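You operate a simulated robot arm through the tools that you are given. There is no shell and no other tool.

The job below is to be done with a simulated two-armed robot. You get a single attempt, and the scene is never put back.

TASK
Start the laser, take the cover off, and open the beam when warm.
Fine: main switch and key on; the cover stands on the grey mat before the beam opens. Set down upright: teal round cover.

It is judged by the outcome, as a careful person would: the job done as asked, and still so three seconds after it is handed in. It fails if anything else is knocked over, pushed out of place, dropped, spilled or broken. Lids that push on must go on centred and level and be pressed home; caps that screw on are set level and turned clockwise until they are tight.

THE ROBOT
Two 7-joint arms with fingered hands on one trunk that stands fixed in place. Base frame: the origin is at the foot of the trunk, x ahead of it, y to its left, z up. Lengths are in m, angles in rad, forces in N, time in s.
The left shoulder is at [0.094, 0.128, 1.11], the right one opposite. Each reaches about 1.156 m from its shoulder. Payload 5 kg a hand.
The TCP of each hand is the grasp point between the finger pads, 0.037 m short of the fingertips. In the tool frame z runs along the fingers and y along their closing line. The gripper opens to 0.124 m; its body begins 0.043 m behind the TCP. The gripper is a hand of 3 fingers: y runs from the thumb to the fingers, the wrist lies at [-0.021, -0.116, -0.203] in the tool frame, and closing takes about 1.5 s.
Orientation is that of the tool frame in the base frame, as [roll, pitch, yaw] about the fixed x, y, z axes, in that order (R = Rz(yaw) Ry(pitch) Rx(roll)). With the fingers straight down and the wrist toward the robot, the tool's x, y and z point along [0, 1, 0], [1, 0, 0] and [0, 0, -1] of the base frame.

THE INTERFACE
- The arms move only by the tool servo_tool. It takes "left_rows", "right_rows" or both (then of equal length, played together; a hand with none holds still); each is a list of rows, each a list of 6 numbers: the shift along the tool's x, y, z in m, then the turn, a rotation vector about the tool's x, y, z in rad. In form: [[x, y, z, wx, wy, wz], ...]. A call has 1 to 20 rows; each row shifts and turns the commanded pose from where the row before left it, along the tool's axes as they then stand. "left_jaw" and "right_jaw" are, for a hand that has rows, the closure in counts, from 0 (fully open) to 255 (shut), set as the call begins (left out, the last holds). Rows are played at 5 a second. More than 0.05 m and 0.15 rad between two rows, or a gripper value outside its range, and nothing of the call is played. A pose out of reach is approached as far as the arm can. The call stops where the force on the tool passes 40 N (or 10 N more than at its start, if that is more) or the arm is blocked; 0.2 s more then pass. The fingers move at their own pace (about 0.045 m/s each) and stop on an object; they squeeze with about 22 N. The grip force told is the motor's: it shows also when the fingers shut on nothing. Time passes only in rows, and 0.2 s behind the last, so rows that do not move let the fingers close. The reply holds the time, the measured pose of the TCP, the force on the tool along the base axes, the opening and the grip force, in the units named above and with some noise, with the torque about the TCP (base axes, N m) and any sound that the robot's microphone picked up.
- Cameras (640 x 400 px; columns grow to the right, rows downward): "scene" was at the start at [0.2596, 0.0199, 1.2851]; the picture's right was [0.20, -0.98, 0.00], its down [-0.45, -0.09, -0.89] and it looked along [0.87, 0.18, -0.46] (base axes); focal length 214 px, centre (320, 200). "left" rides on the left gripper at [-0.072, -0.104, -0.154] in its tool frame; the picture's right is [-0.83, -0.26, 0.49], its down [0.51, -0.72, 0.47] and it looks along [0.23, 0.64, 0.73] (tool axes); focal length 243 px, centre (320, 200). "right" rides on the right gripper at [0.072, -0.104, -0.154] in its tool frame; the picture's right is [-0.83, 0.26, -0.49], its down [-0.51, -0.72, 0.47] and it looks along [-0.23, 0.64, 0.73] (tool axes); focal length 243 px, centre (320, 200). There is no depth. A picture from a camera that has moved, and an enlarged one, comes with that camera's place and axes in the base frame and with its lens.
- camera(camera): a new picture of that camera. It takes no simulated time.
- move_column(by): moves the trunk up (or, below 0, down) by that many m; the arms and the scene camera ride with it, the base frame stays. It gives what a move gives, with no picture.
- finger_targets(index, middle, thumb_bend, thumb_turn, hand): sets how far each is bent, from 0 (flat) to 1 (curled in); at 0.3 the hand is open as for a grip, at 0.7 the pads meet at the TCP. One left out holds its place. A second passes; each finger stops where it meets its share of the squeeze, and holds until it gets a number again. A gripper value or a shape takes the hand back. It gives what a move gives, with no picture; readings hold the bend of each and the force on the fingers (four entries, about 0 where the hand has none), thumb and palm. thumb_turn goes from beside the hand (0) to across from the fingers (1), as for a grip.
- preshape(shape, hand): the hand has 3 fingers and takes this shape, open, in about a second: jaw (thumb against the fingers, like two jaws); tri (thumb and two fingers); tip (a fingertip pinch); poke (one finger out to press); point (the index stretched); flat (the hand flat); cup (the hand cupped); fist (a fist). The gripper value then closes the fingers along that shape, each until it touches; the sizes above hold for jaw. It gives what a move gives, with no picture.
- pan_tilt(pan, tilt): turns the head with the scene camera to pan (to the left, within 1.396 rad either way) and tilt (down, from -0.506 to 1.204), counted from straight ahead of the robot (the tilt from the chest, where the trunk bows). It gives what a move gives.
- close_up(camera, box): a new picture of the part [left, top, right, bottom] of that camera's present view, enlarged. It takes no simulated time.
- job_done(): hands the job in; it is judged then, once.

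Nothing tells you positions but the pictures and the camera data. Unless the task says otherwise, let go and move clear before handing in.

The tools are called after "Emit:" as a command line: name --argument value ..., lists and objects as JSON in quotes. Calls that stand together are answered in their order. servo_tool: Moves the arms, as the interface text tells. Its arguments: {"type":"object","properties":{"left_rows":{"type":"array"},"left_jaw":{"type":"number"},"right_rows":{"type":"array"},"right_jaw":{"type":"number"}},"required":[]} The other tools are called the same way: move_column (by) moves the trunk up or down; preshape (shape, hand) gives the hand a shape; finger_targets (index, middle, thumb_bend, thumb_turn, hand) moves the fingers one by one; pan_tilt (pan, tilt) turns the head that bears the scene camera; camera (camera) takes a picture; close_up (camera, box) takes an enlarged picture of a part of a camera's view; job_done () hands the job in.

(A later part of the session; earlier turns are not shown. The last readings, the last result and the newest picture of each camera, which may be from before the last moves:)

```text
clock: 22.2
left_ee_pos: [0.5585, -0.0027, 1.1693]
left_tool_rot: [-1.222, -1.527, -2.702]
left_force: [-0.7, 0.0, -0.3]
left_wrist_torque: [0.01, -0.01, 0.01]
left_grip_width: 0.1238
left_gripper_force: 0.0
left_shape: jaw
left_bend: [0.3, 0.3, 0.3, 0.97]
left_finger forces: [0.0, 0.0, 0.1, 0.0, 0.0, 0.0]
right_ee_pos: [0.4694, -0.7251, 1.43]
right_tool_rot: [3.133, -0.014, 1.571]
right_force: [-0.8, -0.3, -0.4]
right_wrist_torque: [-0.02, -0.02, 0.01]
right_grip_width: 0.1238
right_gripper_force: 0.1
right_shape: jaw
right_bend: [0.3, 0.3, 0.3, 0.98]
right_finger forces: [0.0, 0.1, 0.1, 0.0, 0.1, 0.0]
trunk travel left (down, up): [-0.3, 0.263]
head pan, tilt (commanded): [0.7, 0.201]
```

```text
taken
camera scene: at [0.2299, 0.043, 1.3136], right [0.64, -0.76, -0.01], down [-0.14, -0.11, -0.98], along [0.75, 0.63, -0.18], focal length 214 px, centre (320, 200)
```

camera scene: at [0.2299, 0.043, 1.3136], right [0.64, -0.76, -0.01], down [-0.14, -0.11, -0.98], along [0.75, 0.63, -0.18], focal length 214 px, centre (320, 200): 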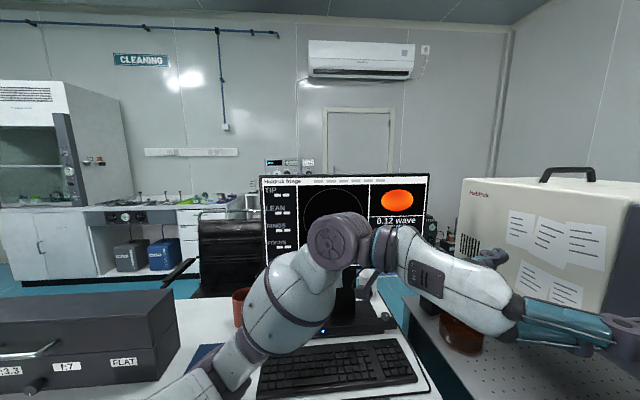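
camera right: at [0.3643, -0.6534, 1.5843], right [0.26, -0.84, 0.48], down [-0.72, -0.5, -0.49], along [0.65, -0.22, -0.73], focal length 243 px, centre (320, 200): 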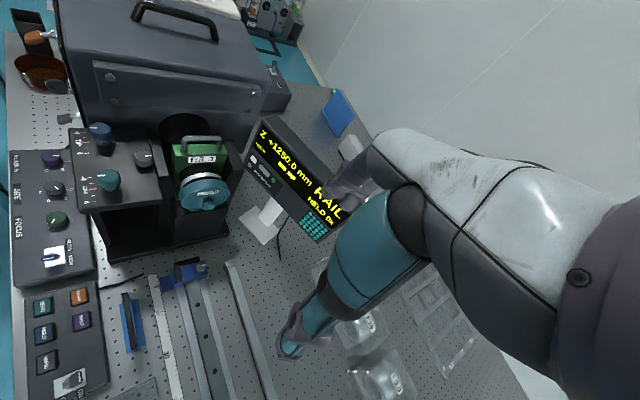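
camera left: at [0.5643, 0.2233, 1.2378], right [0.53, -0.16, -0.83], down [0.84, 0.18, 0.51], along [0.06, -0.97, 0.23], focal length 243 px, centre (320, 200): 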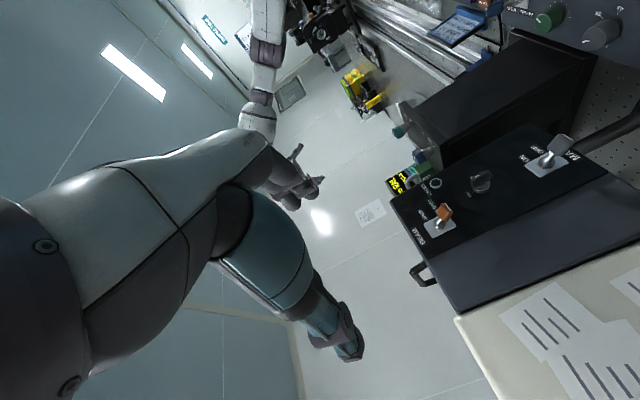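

The left elbow hangs low over the desk near the chest and tray, so that is what is pressing. I reverse the last move to relieve it, then check.

Emit:
servo_tool --left_rows '[[0.04, -0.01, 0.0, 0, 0, 0], [0.04, -0.01, 0.0, 0, 0, 0], [0.04, -0.01, 0.0, 0, 0, 0]]'

Emit:
pan_tilt --pan 0.9 --tilt 0.85

Emit:
camera --camera "scene"

```text
clock: 23.0
left_ee_pos: [0.5908, 0.0361, 1.2783]
left_tool_rot: [-0.562, -1.558, 2.922]
left_force: [0.6, 1.2, -0.7]
left_wrist_torque: [-0.02, 0.01, -0.08]
left_grip_width: 0.1237
left_gripper_force: 0.1
left_shape: jaw
left_bend: [0.3, 0.3, 0.3, 0.98]
left_finger forces: [0.0, 0.0, 0.1, 0.1, 0.1, 0.0]
right_ee_pos: [0.4844, -0.701, 1.436]
right_tool_rot: [-3.14, 0.004, 1.573]
right_force: [0.3, 0.9, -0.7]
right_wrist_torque: [-0.06, 0.07, -0.01]
right_grip_width: 0.1238
right_gripper_force: 0.1
right_shape: jaw
right_bend: [0.3, 0.3, 0.3, 0.98]
right_finger forces: [0.1, 0.1, 0.0, 0.1, 0.0, 0.0]
trunk travel left (down, up): [-0.3, 0.263]
head pan, tilt (commanded): [0.7, 0.201]
```

```text
clock: 24.0
left_ee_pos: [0.5896, 0.0331, 1.2787]
left_tool_rot: [-0.734, -1.554, 3.094]
left_force: [-0.3, -0.3, 0.0]
left_wrist_torque: [0.0, -0.03, 0.0]
left_grip_width: 0.124
left_gripper_force: 0.0
left_shape: jaw
left_bend: [0.3, 0.3, 0.3, 0.98]
left_finger forces: [0.0, 0.0, 0.1, 0.1, 0.0, 0.1]
right_ee_pos: [0.4831, -0.7044, 1.4351]
right_tool_rot: [3.141, -0.001, 1.569]
right_force: [0.2, -0.1, -0.5]
right_wrist_torque: [0.01, 0.03, -0.02]
right_grip_width: 0.1235
right_gripper_force: 0.0
right_shape: jaw
right_bend: [0.3, 0.3, 0.3, 0.98]
right_finger forces: [0.1, 0.1, 0.0, 0.0, 0.0, 0.0]
trunk travel left (down, up): [-0.3, 0.263]
head pan, tilt (commanded): [0.901, 0.85]
```

```text
taken
camera scene: at [0.2189, 0.063, 1.2529], right [0.78, -0.62, 0.0], down [-0.47, -0.59, -0.66], along [0.41, 0.52, -0.75], focal length 214 px, centre (320, 200)
```

scene: 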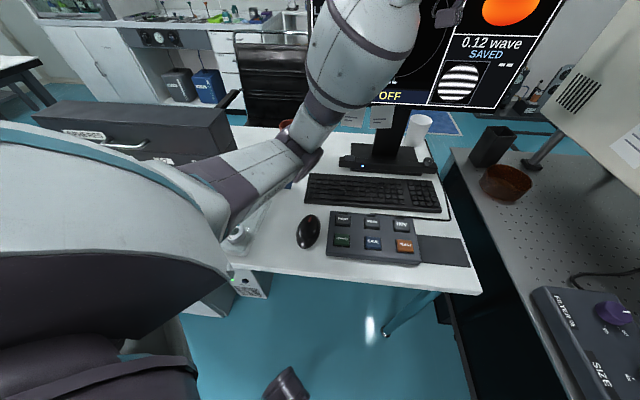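

The trunk has sprung back. Raising the column will bring the elbows up well clear of the desk for low work, so I do that and then inspect the desk.

Emit:
move_column --by 0.2

Emit:
pan_tilt --pan 0.8 --tilt 0.9

Emit:
camera --camera "scene"

Emit:
pan_tilt --pan 0.0 --tilt 0.8

Emit:
camera --camera "scene"

```text
clock: 26.2
left_ee_pos: [0.5896, 0.0335, 1.4768]
left_tool_rot: [-0.817, -1.555, -3.106]
left_force: [-0.4, -0.2, -0.5]
left_wrist_torque: [0.01, 0.01, -0.04]
left_grip_width: 0.1237
left_gripper_force: 0.1
left_shape: jaw
left_bend: [0.3, 0.3, 0.3, 0.98]
left_finger forces: [0.0, 0.0, 0.0, 0.0, 0.0, 0.0]
right_ee_pos: [0.483, -0.7054, 1.6355]
right_tool_rot: [-3.139, 0.001, 1.569]
right_force: [-0.6, 0.7, -0.6]
right_wrist_torque: [-0.01, -0.03, 0.0]
right_grip_width: 0.1235
right_gripper_force: 0.1
right_shape: jaw
right_bend: [0.3, 0.3, 0.3, 0.98]
right_finger forces: [0.1, 0.0, 0.0, 0.0, 0.0, 0.1]
trunk travel left (down, up): [-0.5, 0.063]
head pan, tilt (commanded): [0.901, 0.85]
```

```text
clock: 26.9
left_ee_pos: [0.5886, 0.0341, 1.4777]
left_tool_rot: [-0.874, -1.555, -3.049]
left_force: [-0.5, -0.7, -0.9]
left_wrist_torque: [0.0, -0.02, 0.02]
left_grip_width: 0.1238
left_gripper_force: 0.1
left_shape: jaw
left_bend: [0.3, 0.3, 0.3, 0.98]
left_finger forces: [0.1, 0.0, 0.0, 0.1, 0.0, 0.0]
right_ee_pos: [0.4832, -0.7048, 1.6342]
right_tool_rot: [-3.14, 0.001, 1.57]
right_force: [1.4, -0.2, 0.2]
right_wrist_torque: [0.01, 0.01, 0.0]
right_grip_width: 0.1236
right_gripper_force: 0.0
right_shape: jaw
right_bend: [0.3, 0.3, 0.3, 0.98]
right_finger forces: [0.0, 0.0, 0.1, 0.0, 0.1, 0.0]
trunk travel left (down, up): [-0.5, 0.063]
head pan, tilt (commanded): [0.799, 0.901]
```

```text
taken
camera scene: at [0.1506, 0.0554, 1.4689], right [0.72, -0.7, 0.0], down [-0.55, -0.56, -0.62], along [0.43, 0.45, -0.78], focal length 214 px, centre (320, 200)
```

scene: 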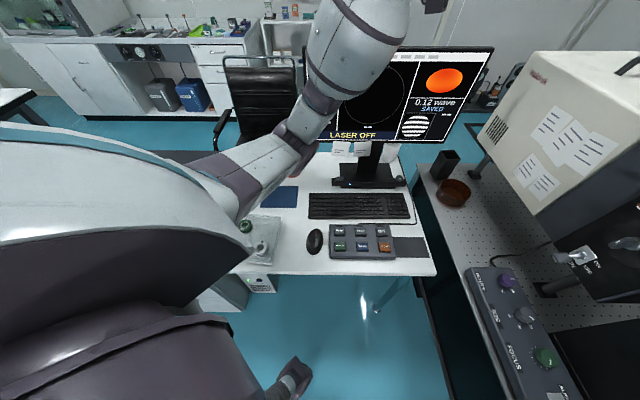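

```text
clock: 28.0
left_ee_pos: [0.5871, 0.0341, 1.4775]
left_tool_rot: [-0.72, -1.554, 3.079]
left_force: [-0.2, 0.0, 0.0]
left_wrist_torque: [0.03, 0.0, 0.01]
left_grip_width: 0.1239
left_gripper_force: 0.1
left_shape: jaw
left_bend: [0.3, 0.3, 0.3, 0.98]
left_finger forces: [0.1, 0.0, 0.0, 0.0, 0.0, 0.1]
right_ee_pos: [0.4824, -0.7045, 1.6367]
right_tool_rot: [-3.14, 0.0, 1.57]
right_force: [-0.6, -0.4, -0.4]
right_wrist_torque: [-0.01, 0.02, 0.01]
right_grip_width: 0.1237
right_gripper_force: 0.0
right_shape: jaw
right_bend: [0.3, 0.3, 0.3, 0.98]
right_finger forces: [0.1, 0.0, 0.0, 0.1, 0.1, 0.0]
trunk travel left (down, up): [-0.5, 0.063]
head pan, tilt (commanded): [0.0, 0.799]
```

```text
taken
camera scene: at [0.1782, 0.0014, 1.4769], right [0.0, -1.0, 0.0], down [-0.72, 0.0, -0.7], along [0.7, 0.0, -0.72], focal length 214 px, centre (320, 200)
```

scene: 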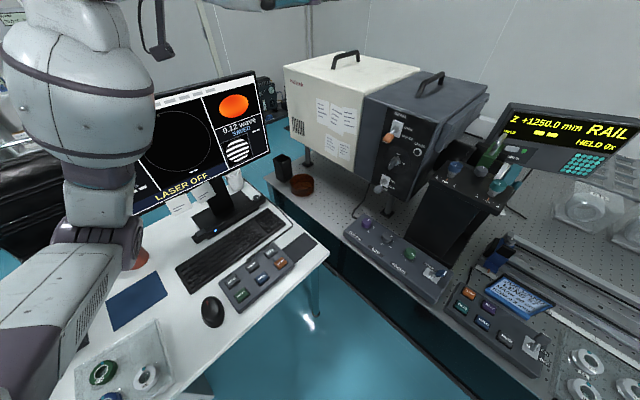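

Nothing on the desk has moved (the cup and chest are in the same places). With the column up, I lower the left hand again in front of the panel.

Emit:
servo_tool --left_rows '[[-0.04, 0.01, 0.0, 0, 0, 0], [-0.04, 0.01, 0.0, 0, 0, 0], [-0.04, 0.01, 0.0, 0, 0, 0], [-0.04, 0.01, 0.0, 0, 0, 0], [-0.04, 0.01, 0.0, 0, 0, 0], [-0.04, 0.01, 0.0, 0, 0, 0], [-0.04, 0.01, 0.0, 0, 0, 0], [-0.04, 0.005, 0.0, 0, 0, 0]]'

Emit:
camera --camera "scene"

Emit:
camera --camera "left"

```text
clock: 29.8
left_ee_pos: [0.5404, -0.0179, 1.1566]
left_tool_rot: [-0.897, -1.551, -3.026]
left_force: [0.4, 0.3, 0.5]
left_wrist_torque: [0.03, 0.0, 0.02]
left_grip_width: 0.124
left_gripper_force: 0.0
left_shape: jaw
left_bend: [0.3, 0.3, 0.3, 0.97]
left_finger forces: [0.1, 0.0, 0.1, 0.0, 0.1, 0.1]
right_ee_pos: [0.4804, -0.7038, 1.6362]
right_tool_rot: [3.142, 0.0, 1.571]
right_force: [0.0, 0.1, -0.3]
right_wrist_torque: [-0.02, 0.01, 0.0]
right_grip_width: 0.1242
right_gripper_force: 0.0
right_shape: jaw
right_bend: [0.3, 0.3, 0.3, 0.98]
right_finger forces: [0.1, 0.1, 0.0, 0.0, 0.1, 0.0]
trunk travel left (down, up): [-0.5, 0.063]
head pan, tilt (commanded): [0.0, 0.799]
```

```text
taken
camera scene: at [0.178, 0.0016, 1.4769], right [0.0, -1.0, 0.0], down [-0.72, 0.0, -0.7], along [0.7, 0.0, -0.72], focal length 214 px, centre (320, 200)
```

scene: 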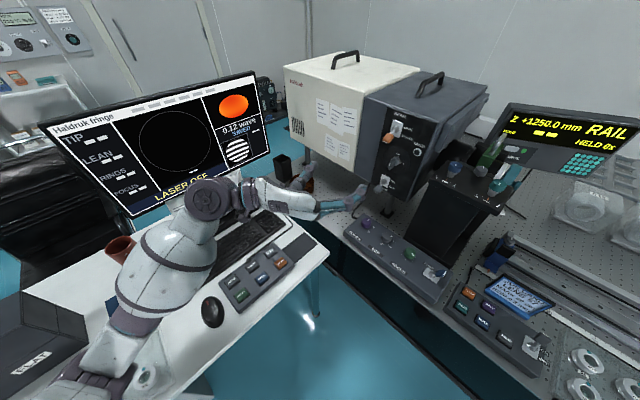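

```text
taken
camera left: at [0.5056, 0.1647, 1.0846], right [0.55, -0.16, -0.82], down [0.83, 0.18, 0.52], along [0.06, -0.97, 0.23], focal length 243 px, centre (320, 200)
```

left: 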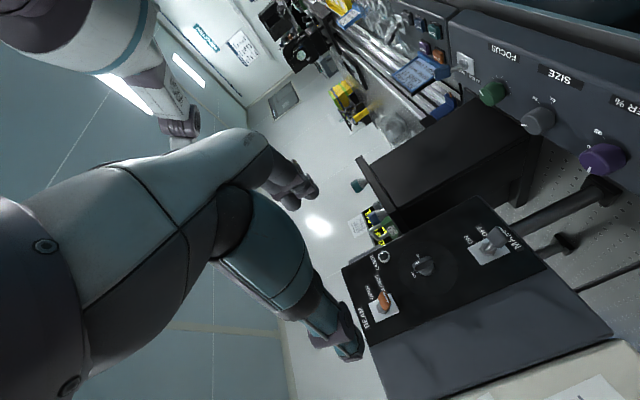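

Clear so far. I move forward to a standoff in front of the panel, then down to the MAIN switch level.

Emit:
servo_tool --left_rows '[[0, 0, 0.04, 0, 0, 0], [0, 0, 0.04, 0, 0, 0], [-0.03, 0, 0.025, 0, 0, 0], [-0.04, 0.0, 0.0, 0, 0, 0], [-0.04, 0.0, 0.0, 0, 0, 0], [-0.04, 0.0, 0.0, 0, 0, 0], [-0.02, 0.0, 0.0, 0, 0, 0]]'

Emit:
pan_tilt --pan -0.1 --tilt 0.7

Emit:
camera --camera "scene"

Emit:
camera --camera "left"

```text
clock: 31.4
left_ee_pos: [0.6176, -0.0928, 0.9869]
left_tool_rot: [-0.698, -1.553, 3.057]
left_force: [0.2, 0.3, 0.2]
left_wrist_torque: [-0.02, -0.02, -0.01]
left_grip_width: 0.1239
left_gripper_force: 0.0
left_shape: jaw
left_bend: [0.3, 0.3, 0.3, 0.97]
left_finger forces: [0.0, 0.0, 0.0, 0.1, 0.0, 0.1]
right_ee_pos: [0.4822, -0.7037, 1.6365]
right_tool_rot: [3.141, 0.0, 1.57]
right_force: [-0.1, -0.1, 0.0]
right_wrist_torque: [0.01, 0.01, -0.01]
right_grip_width: 0.1236
right_gripper_force: 0.0
right_shape: jaw
right_bend: [0.3, 0.3, 0.3, 0.98]
right_finger forces: [0.0, 0.0, 0.1, 0.1, 0.0, 0.1]
trunk travel left (down, up): [-0.5, 0.063]
head pan, tilt (commanded): [0.0, 0.799]
```

```text
clock: 32.1
left_ee_pos: [0.6176, -0.0924, 0.987]
left_tool_rot: [-0.723, -1.555, 3.083]
left_force: [-0.6, -0.3, -0.1]
left_wrist_torque: [0.01, 0.03, -0.02]
left_grip_width: 0.1239
left_gripper_force: 0.1
left_shape: jaw
left_bend: [0.3, 0.3, 0.3, 0.97]
left_finger forces: [0.1, 0.0, 0.0, 0.0, 0.0, 0.0]
right_ee_pos: [0.4827, -0.7046, 1.6357]
right_tool_rot: [-3.141, 0.001, 1.572]
right_force: [-0.4, -0.2, -1.0]
right_wrist_torque: [0.01, -0.02, 0.0]
right_grip_width: 0.1238
right_gripper_force: 0.0
right_shape: jaw
right_bend: [0.3, 0.3, 0.3, 0.98]
right_finger forces: [0.0, 0.1, 0.0, 0.1, 0.1, 0.0]
trunk travel left (down, up): [-0.5, 0.063]
head pan, tilt (commanded): [-0.099, 0.7]
```

```text
taken
camera scene: at [0.1821, -0.0071, 1.4851], right [-0.1, -1.0, 0.0], down [-0.64, 0.06, -0.76], along [0.76, -0.08, -0.64], focal length 214 px, centre (320, 200)
```

scene: 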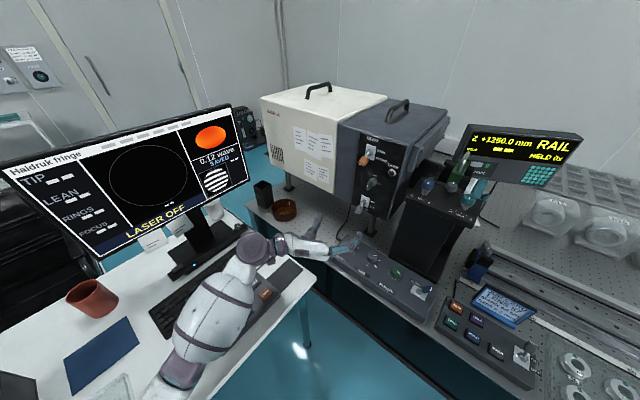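

```text
taken
camera left: at [0.583, 0.0895, 0.9161], right [0.55, -0.16, -0.82], down [0.83, 0.18, 0.52], along [0.06, -0.97, 0.23], focal length 243 px, centre (320, 200)
```

left: 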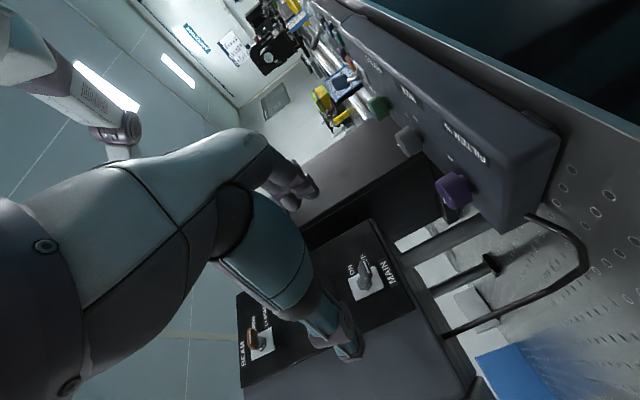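

MAIN is now right in front of the fingers. I zoom in with both cameras to align.

Emit:
close_up --camera "left" --box '[230, 180, 450, 380]'

Emit:
close_up --camera "scene" --box '[260, 130, 440, 270]'

```text
2.00 times, centred on (340, 280) of left
camera zoom: at [0.583, 0.0895, 0.9161], right [0.55, -0.16, -0.82], down [0.83, 0.18, 0.52], along [0.06, -0.97, 0.23], focal length 485 px, centre (280, 40)
```

zoom: 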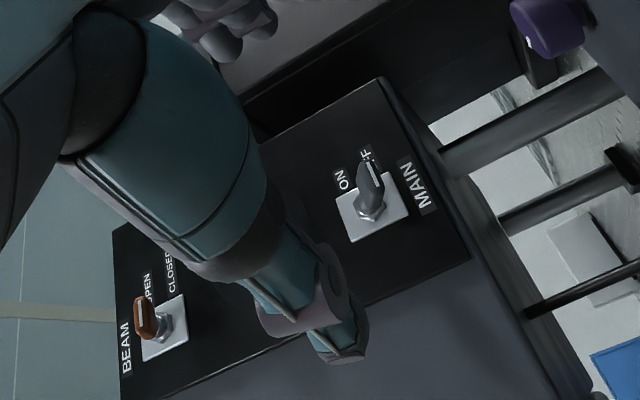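

```text
2.86 times, centred on (350, 200) of scene
camera zoom: at [0.1821, -0.0071, 1.4851], right [-0.1, -1.0, 0.0], down [-0.64, 0.06, -0.76], along [0.76, -0.08, -0.64], focal length 613 px, centre (234, 200)
```

zoom: 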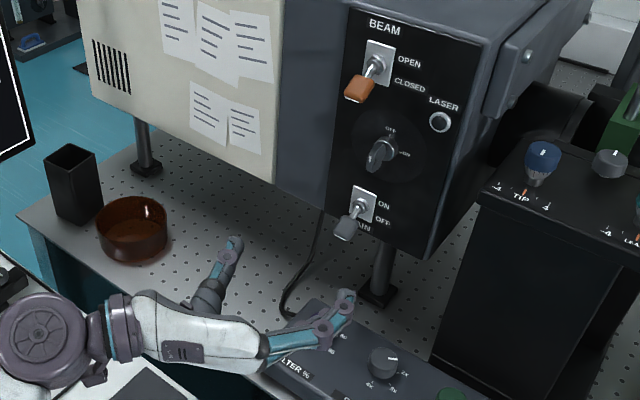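

The MAIN lever tip comes out at about (0.694,-0.195,0.983) and its nut at (0.736,-0.224,1.0). I advance with the fingers open around it.

Emit:
servo_tool --left_rows '[[-0.002, 0.007, 0.03, 0, 0, 0], [-0.002, 0.007, 0.03, 0, 0, 0], [0, 0, 0.03, 0, 0, 0], [0, 0, 0.02, 0, 0, 0]]'

Emit:
close_up --camera "left" --box '[230, 180, 450, 380]'

Emit:
close_up --camera "scene" --box '[290, 150, 430, 250]'

```text
clock: 33.1
left_ee_pos: [0.6848, -0.1837, 0.9833]
left_tool_rot: [-0.748, -1.554, 3.106]
left_force: [-0.4, -0.3, 0.2]
left_wrist_torque: [-0.04, -0.04, 0.03]
left_grip_width: 0.1239
left_gripper_force: 0.2
left_shape: jaw
left_bend: [0.3, 0.3, 0.3, 0.97]
left_finger forces: [0.0, 0.0, 0.0, 0.1, 0.1, 0.1]
right_ee_pos: [0.4825, -0.7066, 1.6345]
right_tool_rot: [-3.14, 0.002, 1.57]
right_force: [-0.5, -0.8, 0.1]
right_wrist_torque: [0.0, -0.04, -0.02]
right_grip_width: 0.1236
right_gripper_force: 0.1
right_shape: jaw
right_bend: [0.3, 0.3, 0.3, 0.98]
right_finger forces: [0.1, 0.1, 0.0, 0.0, 0.0, 0.0]
trunk travel left (down, up): [-0.5, 0.063]
head pan, tilt (commanded): [-0.099, 0.7]
```

```text
2.00 times, centred on (340, 280) of left
camera zoom: at [0.6511, -0.0006, 0.9117], right [0.55, -0.16, -0.82], down [0.83, 0.18, 0.52], along [0.06, -0.97, 0.23], focal length 485 px, centre (280, 40)
```

zoom: 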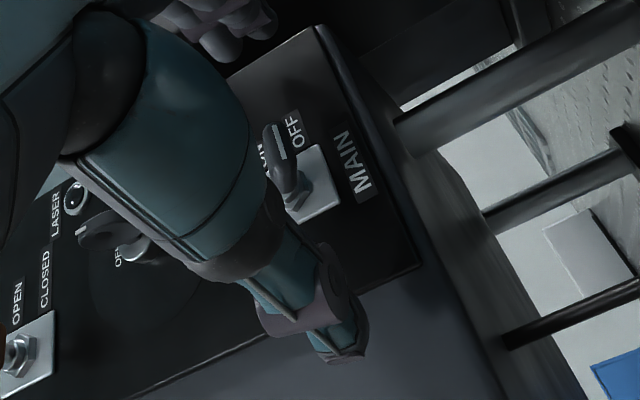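

```text
4.00 times, centred on (360, 200) of scene
camera zoom: at [0.1826, -0.008, 1.485], right [-0.1, -1.0, 0.0], down [-0.64, 0.06, -0.76], along [0.76, -0.08, -0.64], focal length 858 px, centre (160, 200)
```

zoom: 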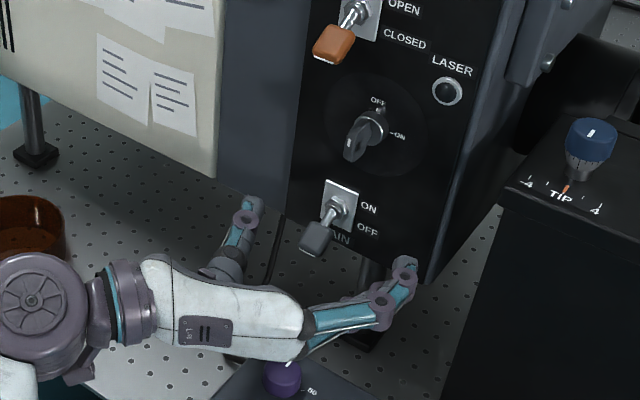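

The lever lies between thumb and fingers. I advance 8 mm more and close gently on it.

Emit:
servo_tool --left_rows '[[0, 0, 0.008, 0, 0, 0], [0, 0, 0, 0, 0, 0]]'

Emit:
servo_tool --left_rows '[[0, 0, 0, 0, 0, 0], [0, 0, 0, 0, 0, 0], [0, 0, 0, 0, 0, 0], [0, 0, 0, 0, 0, 0], [0, 0, 0, 0, 0, 0], [0, 0, 0, 0, 0, 0], [0, 0, 0, 0, 0, 0], [0, 0, 0, 0, 0, 0]]' --left_jaw 255

Emit:
close_up --camera "left" --box '[230, 180, 450, 380]'

Emit:
close_up --camera "scene" --box '[290, 150, 430, 250]'

```text
clock: 33.7
left_ee_pos: [0.6908, -0.187, 0.9844]
left_tool_rot: [-0.794, -1.552, -3.129]
left_force: [-0.8, -0.7, -0.2]
left_wrist_torque: [0.04, -0.01, 0.0]
left_grip_width: 0.124
left_gripper_force: 0.1
left_shape: jaw
left_bend: [0.3, 0.3, 0.3, 0.97]
left_finger forces: [0.0, 0.1, 0.1, 0.1, 0.0, 0.0]
right_ee_pos: [0.4827, -0.7055, 1.6354]
right_tool_rot: [3.141, 0.002, 1.571]
right_force: [-0.7, 0.6, -0.7]
right_wrist_torque: [0.01, -0.01, 0.0]
right_grip_width: 0.1237
right_gripper_force: 0.1
right_shape: jaw
right_bend: [0.3, 0.3, 0.3, 0.98]
right_finger forces: [0.1, 0.0, 0.1, 0.0, 0.0, 0.1]
trunk travel left (down, up): [-0.5, 0.063]
head pan, tilt (commanded): [-0.099, 0.7]
```

```text
clock: 35.5
left_ee_pos: [0.691, -0.1866, 0.9835]
left_tool_rot: [-0.776, -1.554, 3.137]
left_force: [2.4, -1.4, 0.3]
left_wrist_torque: [0.01, -0.06, 0.19]
left_grip_width: 0.0162
left_gripper_force: 21.9
left_shape: jaw
left_bend: [0.7, 0.66, 0.74, 1.0]
left_finger forces: [9.4, 7.6, 0.0, 0.0, 19.1, 0.0]
right_ee_pos: [0.4825, -0.7043, 1.6353]
right_tool_rot: [3.14, 0.0, 1.569]
right_force: [0.2, -0.3, 0.0]
right_wrist_torque: [0.0, 0.04, -0.03]
right_grip_width: 0.1238
right_gripper_force: 0.0
right_shape: jaw
right_bend: [0.3, 0.3, 0.3, 0.98]
right_finger forces: [0.1, 0.0, 0.0, 0.1, 0.0, 0.1]
trunk travel left (down, up): [-0.5, 0.063]
head pan, tilt (commanded): [-0.099, 0.7]
```

```text
2.00 times, centred on (340, 280) of left
camera zoom: at [0.6573, -0.0042, 0.9122], right [0.55, -0.16, -0.82], down [0.83, 0.18, 0.52], along [0.06, -0.97, 0.23], focal length 485 px, centre (280, 40)
```

zoom: 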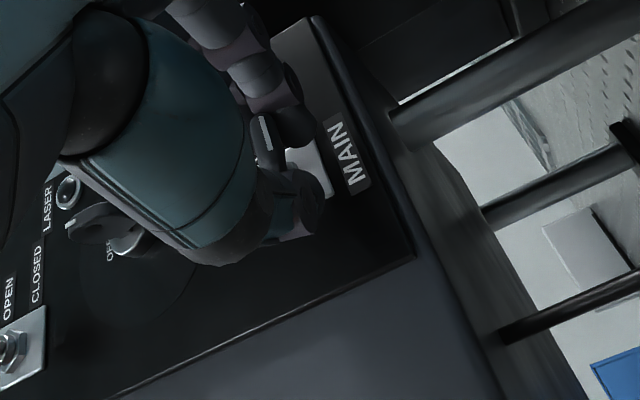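

```text
4.00 times, centred on (360, 200) of scene
camera zoom: at [0.1826, -0.007, 1.4851], right [-0.1, -1.0, 0.0], down [-0.64, 0.06, -0.76], along [0.76, -0.08, -0.64], focal length 858 px, centre (160, 200)
```

zoom: 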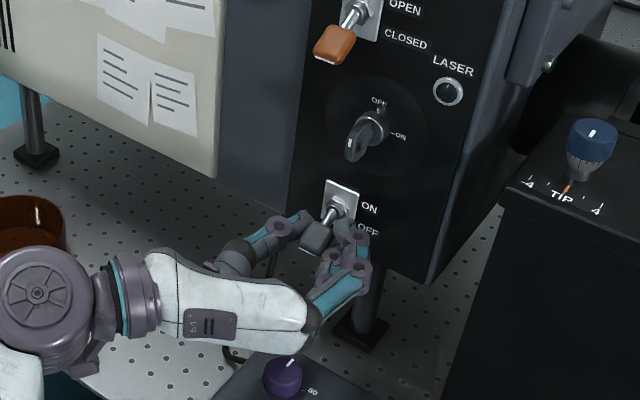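

I have a firm grip on the lever paddle (16 mm). I lift it to ON.

Emit:
servo_tool --left_rows '[[0.01, 0, -0.002, 0, 0, 0], [0.01, 0, -0.001, 0, 0, 0], [0.01, 0, 0.001, 0, 0, 0], [0.01, 0, 0.002, 0, 0, 0]]'

Emit:
close_up --camera "scene" --box '[290, 150, 430, 250]'

```text
clock: 36.4
left_ee_pos: [0.6909, -0.1829, 1.0067]
left_tool_rot: [-2.304, -1.556, -1.617]
left_force: [11.2, 3.5, -18.0]
left_wrist_torque: [0.5, 0.43, 0.4]
left_grip_width: 0.0159
left_gripper_force: 21.8
left_shape: jaw
left_bend: [0.7, 0.66, 0.76, 1.0]
left_finger forces: [23.7, 8.5, 0.1, 0.1, 18.9, 0.1]
right_ee_pos: [0.484, -0.7041, 1.6355]
right_tool_rot: [-3.14, -0.001, 1.571]
right_force: [-0.3, 0.1, 0.0]
right_wrist_torque: [0.0, -0.01, 0.02]
right_grip_width: 0.124
right_gripper_force: 0.0
right_shape: jaw
right_bend: [0.3, 0.3, 0.3, 0.98]
right_finger forces: [0.1, 0.0, 0.0, 0.0, 0.0, 0.0]
trunk travel left (down, up): [-0.5, 0.063]
head pan, tilt (commanded): [-0.099, 0.7]
heard: click
stopped in row 4 (left hand): the force on the tool passed its limit at 45 N (the readings are from after the stop); the commanded pose is now the measured one
```

```text
4.00 times, centred on (360, 200) of scene
camera zoom: at [0.1841, -0.0069, 1.485], right [-0.1, -1.0, 0.0], down [-0.64, 0.06, -0.76], along [0.76, -0.08, -0.65], focal length 858 px, centre (160, 200)
```

zoom: 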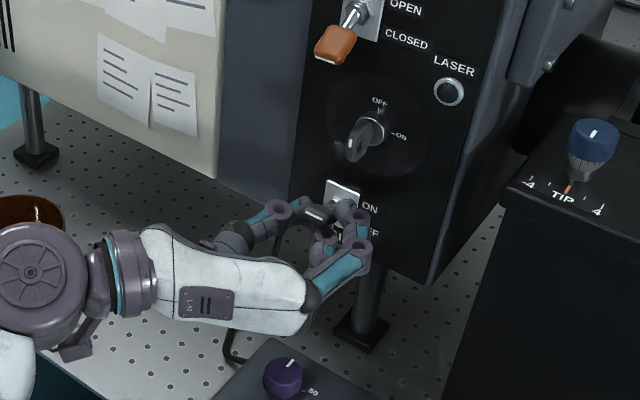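

A click was heard and the lever is up, so I open the hand and back off.

Emit:
servo_tool --left_rows '[[0, 0, 0, 0, 0, 0], [0, 0, 0, 0, 0, 0], [0, 0, 0, 0, 0, 0], [0, 0, 0, 0, 0, 0], [0, 0, 0, 0, 0, 0], [0, 0, 0, 0, 0, 0], [0, 0, 0, 0, 0, 0]]' --left_jaw 0

Emit:
servo_tool --left_rows '[[0, 0, -0.03, 0, 0, 0], [0, 0, -0.03, 0, 0, 0], [0, 0, -0.03, 0, 0, 0]]'

Emit:
close_up --camera "scene" --box '[290, 120, 430, 220]'

Emit:
camera --camera "scene"

Emit:
camera --camera "left"

```text
clock: 38.0
left_ee_pos: [0.6896, -0.1847, 1.0112]
left_tool_rot: [-1.777, -1.559, -2.147]
left_force: [1.0, -0.8, 0.4]
left_wrist_torque: [0.02, -0.03, 0.0]
left_grip_width: 0.1236
left_gripper_force: 0.1
left_shape: jaw
left_bend: [0.3, 0.3, 0.3, 0.98]
left_finger forces: [0.0, 0.0, 0.0, 0.0, 0.0, 0.0]
right_ee_pos: [0.4826, -0.7042, 1.635]
right_tool_rot: [3.141, 0.0, 1.57]
right_force: [-0.5, 0.0, -0.5]
right_wrist_torque: [-0.01, 0.03, -0.02]
right_grip_width: 0.1236
right_gripper_force: 0.1
right_shape: jaw
right_bend: [0.3, 0.3, 0.3, 0.98]
right_finger forces: [0.0, 0.0, 0.0, 0.0, 0.0, 0.0]
trunk travel left (down, up): [-0.5, 0.063]
head pan, tilt (commanded): [-0.099, 0.7]
```

```text
clock: 38.8
left_ee_pos: [0.6243, -0.1222, 1.0124]
left_tool_rot: [-1.645, -1.559, -2.28]
left_force: [0.0, -0.4, -0.8]
left_wrist_torque: [0.02, 0.01, -0.01]
left_grip_width: 0.1236
left_gripper_force: 0.1
left_shape: jaw
left_bend: [0.3, 0.3, 0.3, 0.98]
left_finger forces: [0.0, 0.0, 0.0, 0.1, 0.0, 0.0]
right_ee_pos: [0.4811, -0.7052, 1.6379]
right_tool_rot: [-3.14, 0.0, 1.571]
right_force: [-0.3, -0.1, 0.4]
right_wrist_torque: [0.01, -0.01, 0.01]
right_grip_width: 0.1236
right_gripper_force: 0.1
right_shape: jaw
right_bend: [0.3, 0.3, 0.3, 0.98]
right_finger forces: [0.0, 0.0, 0.0, 0.0, 0.0, 0.1]
trunk travel left (down, up): [-0.5, 0.063]
head pan, tilt (commanded): [-0.099, 0.7]
```

```text
4.00 times, centred on (360, 170) of scene
camera zoom: at [0.1813, -0.0066, 1.4853], right [-0.1, -1.0, 0.0], down [-0.64, 0.06, -0.77], along [0.76, -0.08, -0.64], focal length 858 px, centre (160, 320)
```

zoom: 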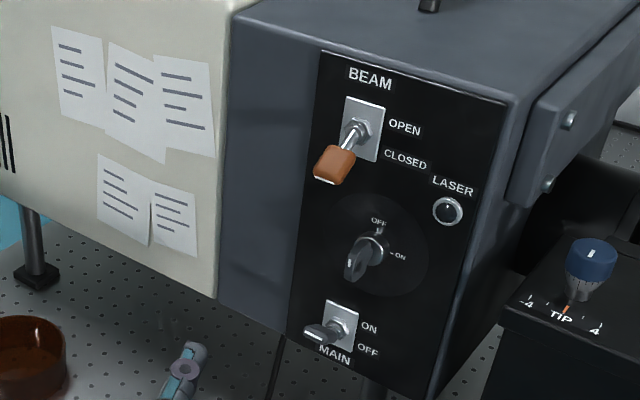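

```text
taken
camera scene: at [0.1813, -0.0066, 1.4853], right [-0.1, -1.0, 0.0], down [-0.64, 0.06, -0.77], along [0.76, -0.08, -0.64], focal length 214 px, centre (320, 200)
```

scene: 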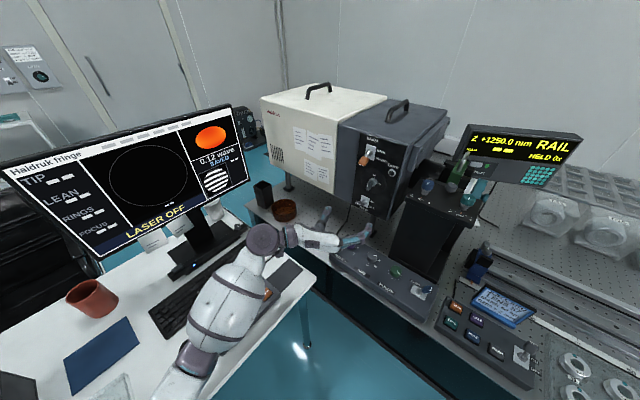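

```text
taken
camera left: at [0.5892, 0.0619, 0.9418], right [0.54, -0.15, -0.83], down [0.84, 0.17, 0.52], along [0.06, -0.97, 0.22], focal length 243 px, centre (320, 200)
```

left: 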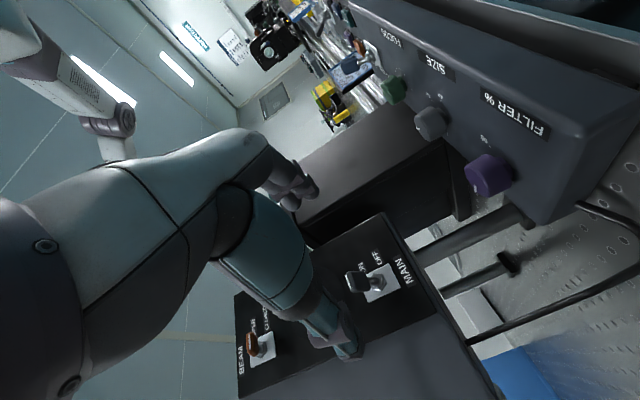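

MAIN is on. Next the key: I raise the hand to key height and take new views.

Emit:
servo_tool --left_rows '[[0.0, 0, -0.02, 0, 0, 0], [0.04, 0, 0, 0, 0, 0], [0.04, 0.01, 0, 0, 0, 0]]'

Emit:
close_up --camera "left" --box '[230, 180, 450, 380]'

Emit:
close_up --camera "scene" --box '[320, 140, 430, 240]'

```text
clock: 39.6
left_ee_pos: [0.6016, -0.1146, 1.091]
left_tool_rot: [-1.722, -1.557, -2.201]
left_force: [0.1, 0.3, -0.1]
left_wrist_torque: [0.01, 0.03, 0.01]
left_grip_width: 0.1237
left_gripper_force: 0.1
left_shape: jaw
left_bend: [0.3, 0.3, 0.3, 0.98]
left_finger forces: [0.1, 0.0, 0.0, 0.0, 0.1, 0.0]
right_ee_pos: [0.4836, -0.7061, 1.6356]
right_tool_rot: [3.141, 0.001, 1.571]
right_force: [-0.1, 0.1, 0.5]
right_wrist_torque: [0.01, -0.01, 0.0]
right_grip_width: 0.1238
right_gripper_force: 0.0
right_shape: jaw
right_bend: [0.3, 0.3, 0.3, 0.98]
right_finger forces: [0.0, 0.0, 0.1, 0.1, 0.0, 0.0]
trunk travel left (down, up): [-0.5, 0.063]
head pan, tilt (commanded): [-0.099, 0.7]
```

```text
2.00 times, centred on (340, 280) of left
camera zoom: at [0.5669, 0.0683, 1.0214], right [0.54, -0.15, -0.83], down [0.84, 0.17, 0.51], along [0.07, -0.97, 0.22], focal length 485 px, centre (280, 40)
```

zoom: 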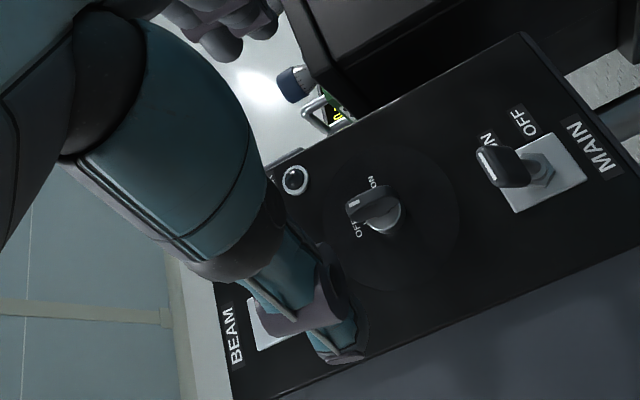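

```text
4.00 times, centred on (375, 190) of scene
camera zoom: at [0.1822, -0.0077, 1.4851], right [-0.1, -1.0, 0.0], down [-0.64, 0.06, -0.76], along [0.76, -0.08, -0.64], focal length 858 px, centre (100, 240)
```

zoom: 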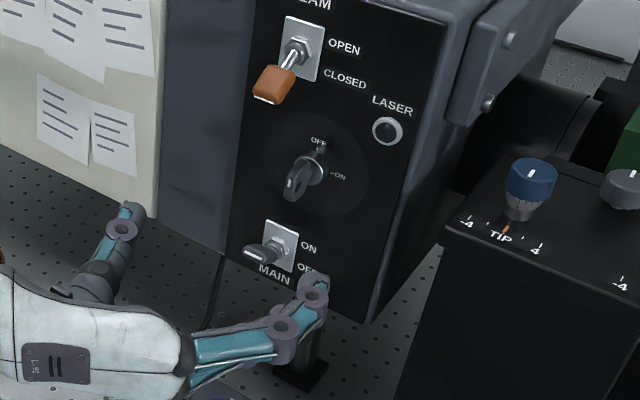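

The key bow is at about (0.703,-0.218,1.092) and the hand is already in line with it. I advance straight in and then close on it.

Emit:
servo_tool --left_rows '[[0, 0, 0.03, 0, 0, 0], [0, 0, 0.03, 0, 0, 0], [0, 0, 0.03, 0, 0, 0], [0, 0, 0.02, 0, 0, 0]]'

Emit:
close_up --camera "left" --box '[230, 180, 450, 380]'

Emit:
close_up --camera "scene" --box '[320, 140, 430, 240]'

```text
clock: 40.6
left_ee_pos: [0.6807, -0.1934, 1.09]
left_tool_rot: [-1.809, -1.559, -2.115]
left_force: [0.7, 0.4, 0.0]
left_wrist_torque: [0.01, -0.03, 0.02]
left_grip_width: 0.1238
left_gripper_force: 0.0
left_shape: jaw
left_bend: [0.3, 0.3, 0.3, 0.98]
left_finger forces: [0.0, 0.1, 0.0, 0.1, 0.0, 0.1]
right_ee_pos: [0.4829, -0.706, 1.6351]
right_tool_rot: [-3.139, 0.0, 1.569]
right_force: [0.2, -0.5, 0.2]
right_wrist_torque: [0.02, 0.02, 0.02]
right_grip_width: 0.1239
right_gripper_force: 0.1
right_shape: jaw
right_bend: [0.3, 0.3, 0.3, 0.98]
right_finger forces: [0.0, 0.0, 0.1, 0.1, 0.1, 0.1]
trunk travel left (down, up): [-0.5, 0.063]
head pan, tilt (commanded): [-0.099, 0.7]
```

```text
2.00 times, centred on (340, 280) of left
camera zoom: at [0.6464, -0.0107, 1.02], right [0.54, -0.15, -0.83], down [0.84, 0.17, 0.51], along [0.07, -0.97, 0.22], focal length 485 px, centre (280, 40)
```

zoom: 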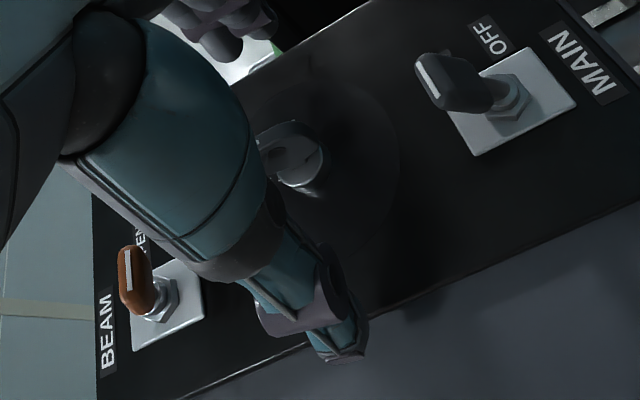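

```text
4.00 times, centred on (375, 190) of scene
camera zoom: at [0.1829, -0.0078, 1.485], right [-0.1, -1.0, 0.0], down [-0.64, 0.06, -0.76], along [0.76, -0.08, -0.64], focal length 858 px, centre (100, 240)
```

zoom: 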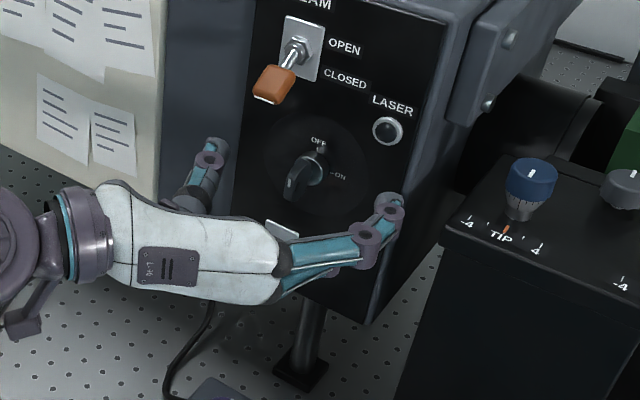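

Emit:
servo_tool --left_rows '[[0, 0, 0.013, 0, 0, 0], [0, 0, 0, 0, 0, 0]]'

Emit:
servo_tool --left_rows '[[0, 0, 0, 0, 0, 0], [0, 0, 0, 0, 0, 0], [0, 0, 0, 0, 0, 0], [0, 0, 0, 0, 0, 0], [0, 0, 0, 0, 0, 0], [0, 0, 0, 0, 0, 0], [0, 0, 0, 0, 0, 0], [0, 0, 0, 0, 0, 0], [0, 0, 0, 0, 0, 0]]' --left_jaw 255

Emit:
close_up --camera "left" --box '[230, 180, 450, 380]'

Emit:
close_up --camera "scene" --box '[320, 140, 430, 240]'

```text
clock: 41.2
left_ee_pos: [0.69, -0.2013, 1.0912]
left_tool_rot: [-1.613, -1.558, -2.31]
left_force: [-0.3, 0.4, 0.1]
left_wrist_torque: [-0.01, -0.02, -0.01]
left_grip_width: 0.1237
left_gripper_force: 0.1
left_shape: jaw
left_bend: [0.3, 0.3, 0.3, 0.98]
left_finger forces: [0.0, 0.0, 0.0, 0.1, 0.1, 0.0]
right_ee_pos: [0.483, -0.705, 1.635]
right_tool_rot: [-3.141, 0.0, 1.57]
right_force: [0.2, 0.4, 0.8]
right_wrist_torque: [0.01, 0.02, 0.0]
right_grip_width: 0.1241
right_gripper_force: 0.0
right_shape: jaw
right_bend: [0.3, 0.3, 0.3, 0.98]
right_finger forces: [0.0, 0.0, 0.0, 0.0, 0.1, 0.0]
trunk travel left (down, up): [-0.5, 0.063]
head pan, tilt (commanded): [-0.099, 0.7]
```

```text
clock: 43.2
left_ee_pos: [0.6897, -0.2024, 1.0904]
left_tool_rot: [-1.772, -1.559, -2.152]
left_force: [1.7, -1.1, -0.1]
left_wrist_torque: [-0.02, -0.02, -0.03]
left_grip_width: 0.0039
left_gripper_force: 21.9
left_shape: jaw
left_bend: [0.71, 0.68, 0.71, 1.0]
left_finger forces: [12.6, 6.6, 0.0, 0.1, 19.1, 0.0]
right_ee_pos: [0.4826, -0.7045, 1.6364]
right_tool_rot: [-3.142, -0.001, 1.569]
right_force: [0.0, 0.8, 0.9]
right_wrist_torque: [-0.03, -0.02, -0.02]
right_grip_width: 0.1237
right_gripper_force: 0.0
right_shape: jaw
right_bend: [0.3, 0.3, 0.3, 0.98]
right_finger forces: [0.1, 0.0, 0.1, 0.1, 0.0, 0.1]
trunk travel left (down, up): [-0.5, 0.063]
head pan, tilt (commanded): [-0.099, 0.7]
```

```text
2.00 times, centred on (340, 280) of left
camera zoom: at [0.6551, -0.0187, 1.0212], right [0.54, -0.15, -0.83], down [0.84, 0.17, 0.52], along [0.07, -0.97, 0.22], focal length 485 px, centre (280, 40)
```

zoom: 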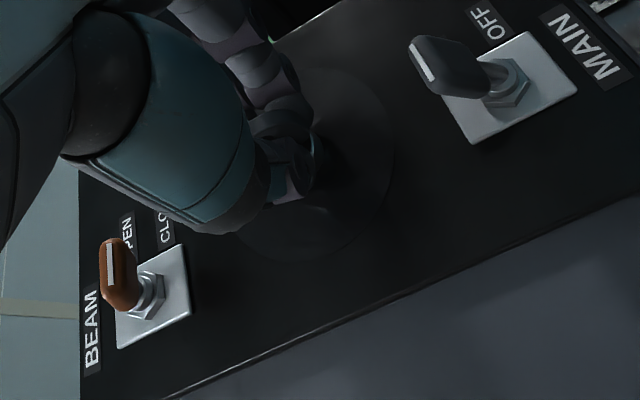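

```text
4.00 times, centred on (375, 190) of scene
camera zoom: at [0.1822, -0.0073, 1.4851], right [-0.1, -1.0, 0.0], down [-0.64, 0.06, -0.76], along [0.76, -0.08, -0.64], focal length 858 px, centre (100, 240)
```

zoom: 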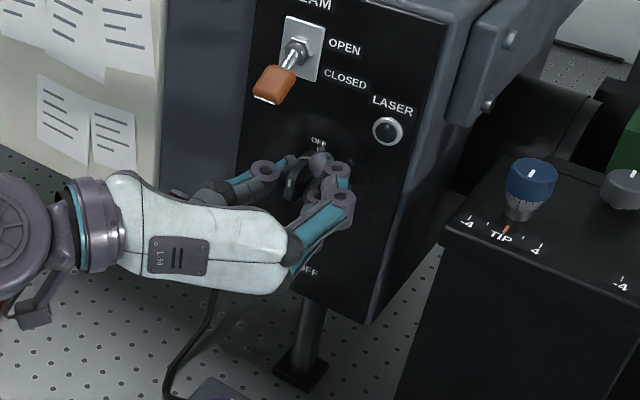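

The fingers closed to 4 mm on the key bow. I start turning clockwise in small steps and watch the torque.

Emit:
servo_tool --left_rows '[[0, 0, 0, 0, 0, 0.1], [0, 0, 0, 0, 0, 0.1], [0, 0, 0, 0, 0, 0.1]]'

Emit:
close_up --camera "left" --box '[230, 180, 450, 380]'

Emit:
close_up --camera "scene" --box '[320, 140, 430, 240]'

```text
clock: 44.0
left_ee_pos: [0.6898, -0.2008, 1.092]
left_tool_rot: [-1.576, -1.257, -2.35]
left_force: [-2.3, -3.4, 2.0]
left_wrist_torque: [-0.04, 0.0, -0.12]
left_grip_width: 0.0036
left_gripper_force: 22.5
left_shape: jaw
left_bend: [0.71, 0.68, 0.71, 1.0]
left_finger forces: [13.9, 7.8, 0.1, 0.0, 19.4, 0.0]
right_ee_pos: [0.4819, -0.7051, 1.6357]
right_tool_rot: [-3.14, 0.0, 1.57]
right_force: [-0.5, -0.8, 0.6]
right_wrist_torque: [-0.04, -0.01, 0.01]
right_grip_width: 0.1238
right_gripper_force: 0.0
right_shape: jaw
right_bend: [0.3, 0.3, 0.3, 0.98]
right_finger forces: [0.0, 0.1, 0.1, 0.0, 0.0, 0.0]
trunk travel left (down, up): [-0.5, 0.063]
head pan, tilt (commanded): [-0.099, 0.7]
```

```text
2.00 times, centred on (340, 280) of left
camera zoom: at [0.6672, -0.0068, 1.0555], right [0.7, 0.01, -0.71], down [0.71, 0.04, 0.7], along [0.04, -1.0, 0.02], focal length 485 px, centre (280, 40)
```

zoom: 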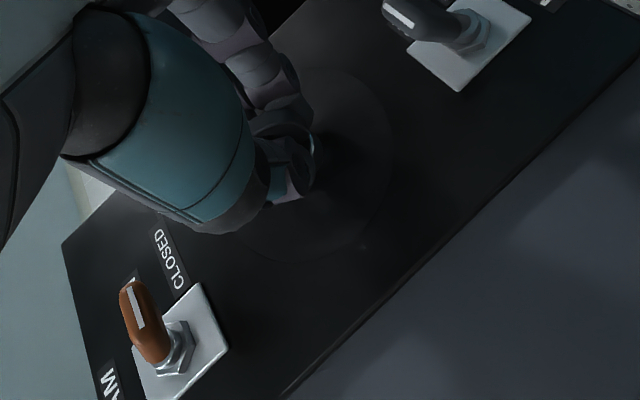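

```text
4.00 times, centred on (375, 190) of scene
camera zoom: at [0.1819, -0.0075, 1.4852], right [-0.1, -1.0, 0.0], down [-0.64, 0.06, -0.77], along [0.76, -0.08, -0.64], focal length 858 px, centre (100, 240)
```

zoom: 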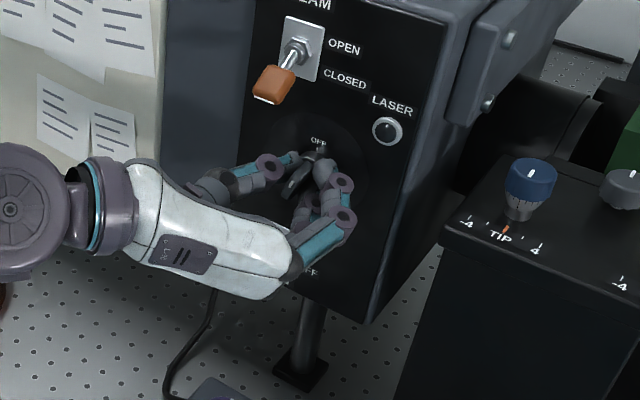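

The bow turns with the hand, so I continue to about 90°.

Emit:
servo_tool --left_rows '[[0, 0, 0, 0, 0, 0.12], [0, 0, 0, 0, 0, 0.12], [0, 0, 0, 0, 0, 0.12], [0, 0, 0, 0, 0, 0.12], [0, 0, 0, 0, 0, 0.12]]'

Emit:
close_up --camera "scene" --box '[320, 140, 430, 240]'

Emit:
camera --camera "scene"

```text
clock: 45.2
left_ee_pos: [0.6903, -0.202, 1.0912]
left_tool_rot: [-1.57, -0.656, -2.355]
left_force: [-0.5, -0.1, 5.8]
left_wrist_torque: [-0.13, -0.13, -0.01]
left_grip_width: 0.0037
left_gripper_force: 21.9
left_shape: jaw
left_bend: [0.71, 0.68, 0.71, 1.0]
left_finger forces: [12.1, 6.2, 0.1, 0.0, 23.6, 0.1]
right_ee_pos: [0.4818, -0.7045, 1.6365]
right_tool_rot: [3.141, 0.001, 1.573]
right_force: [0.1, -0.6, 0.1]
right_wrist_torque: [0.0, 0.04, 0.0]
right_grip_width: 0.124
right_gripper_force: 0.0
right_shape: jaw
right_bend: [0.3, 0.3, 0.3, 0.98]
right_finger forces: [0.1, 0.0, 0.0, 0.0, 0.0, 0.1]
trunk travel left (down, up): [-0.5, 0.063]
head pan, tilt (commanded): [-0.099, 0.7]
```

```text
4.00 times, centred on (375, 190) of scene
camera zoom: at [0.1812, -0.0071, 1.4854], right [-0.1, -1.0, 0.0], down [-0.64, 0.06, -0.77], along [0.76, -0.08, -0.64], focal length 858 px, centre (100, 240)
```

zoom: 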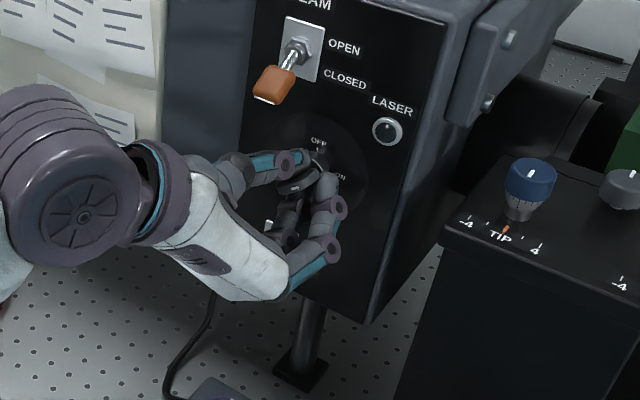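

```text
taken
camera scene: at [0.1812, -0.0071, 1.4854], right [-0.1, -1.0, 0.0], down [-0.64, 0.06, -0.77], along [0.76, -0.08, -0.64], focal length 214 px, centre (320, 200)
```

scene: 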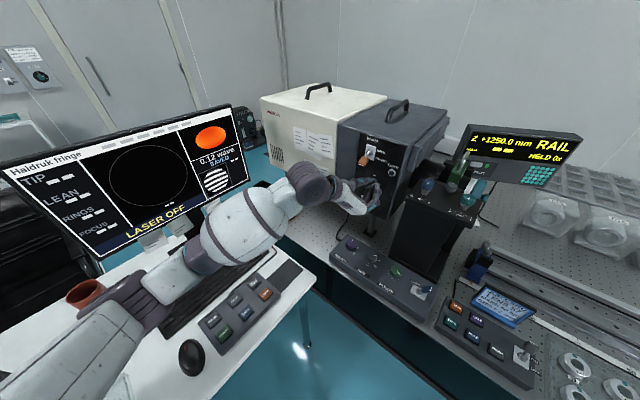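

Emit:
servo_tool --left_rows '[[0, 0, 0, 0, 0, 0.12], [0, 0, 0, 0, 0, 0.12], [0, 0, 0, 0, 0, 0.12], [0, 0, 0, 0, 0, 0.12]]'

Emit:
close_up --camera "scene" --box '[320, 140, 430, 240]'

Emit:
camera --camera "scene"

```text
clock: 46.2
left_ee_pos: [0.6905, -0.2019, 1.0917]
left_tool_rot: [-1.572, -0.175, -2.355]
left_force: [-0.7, 1.0, 5.3]
left_wrist_torque: [-0.07, -0.08, 0.01]
left_grip_width: 0.0035
left_gripper_force: 21.9
left_shape: jaw
left_bend: [0.71, 0.69, 0.71, 1.0]
left_finger forces: [12.5, 6.6, 0.0, 0.0, 23.2, 0.0]
right_ee_pos: [0.4813, -0.7048, 1.6354]
right_tool_rot: [3.141, 0.0, 1.572]
right_force: [0.3, -0.8, 0.2]
right_wrist_torque: [0.01, -0.04, 0.0]
right_grip_width: 0.1237
right_gripper_force: 0.0
right_shape: jaw
right_bend: [0.3, 0.3, 0.3, 0.98]
right_finger forces: [0.1, 0.0, 0.0, 0.0, 0.0, 0.0]
trunk travel left (down, up): [-0.5, 0.063]
head pan, tilt (commanded): [-0.099, 0.7]
heard: click
```

```text
4.00 times, centred on (375, 190) of scene
camera zoom: at [0.1812, -0.0073, 1.4852], right [-0.1, -1.0, 0.0], down [-0.64, 0.06, -0.77], along [0.76, -0.08, -0.64], focal length 858 px, centre (100, 240)
```

zoom: 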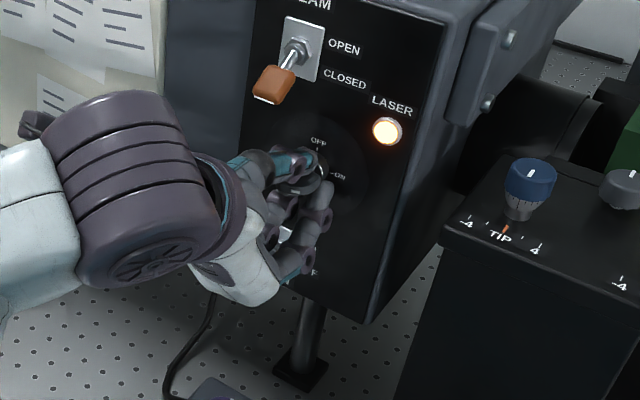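

```text
taken
camera scene: at [0.1812, -0.0073, 1.4852], right [-0.1, -1.0, 0.0], down [-0.64, 0.06, -0.77], along [0.76, -0.08, -0.64], focal length 214 px, centre (320, 200)
```

scene: 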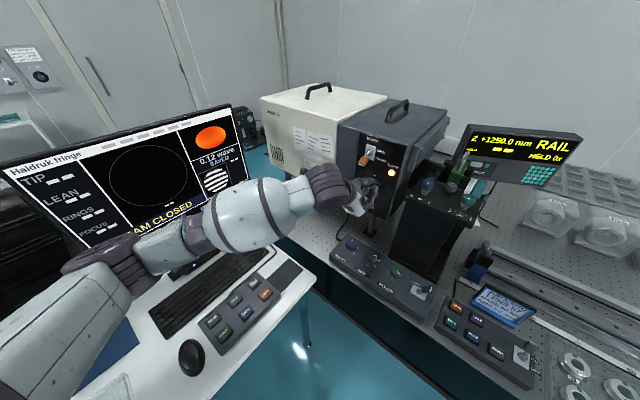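

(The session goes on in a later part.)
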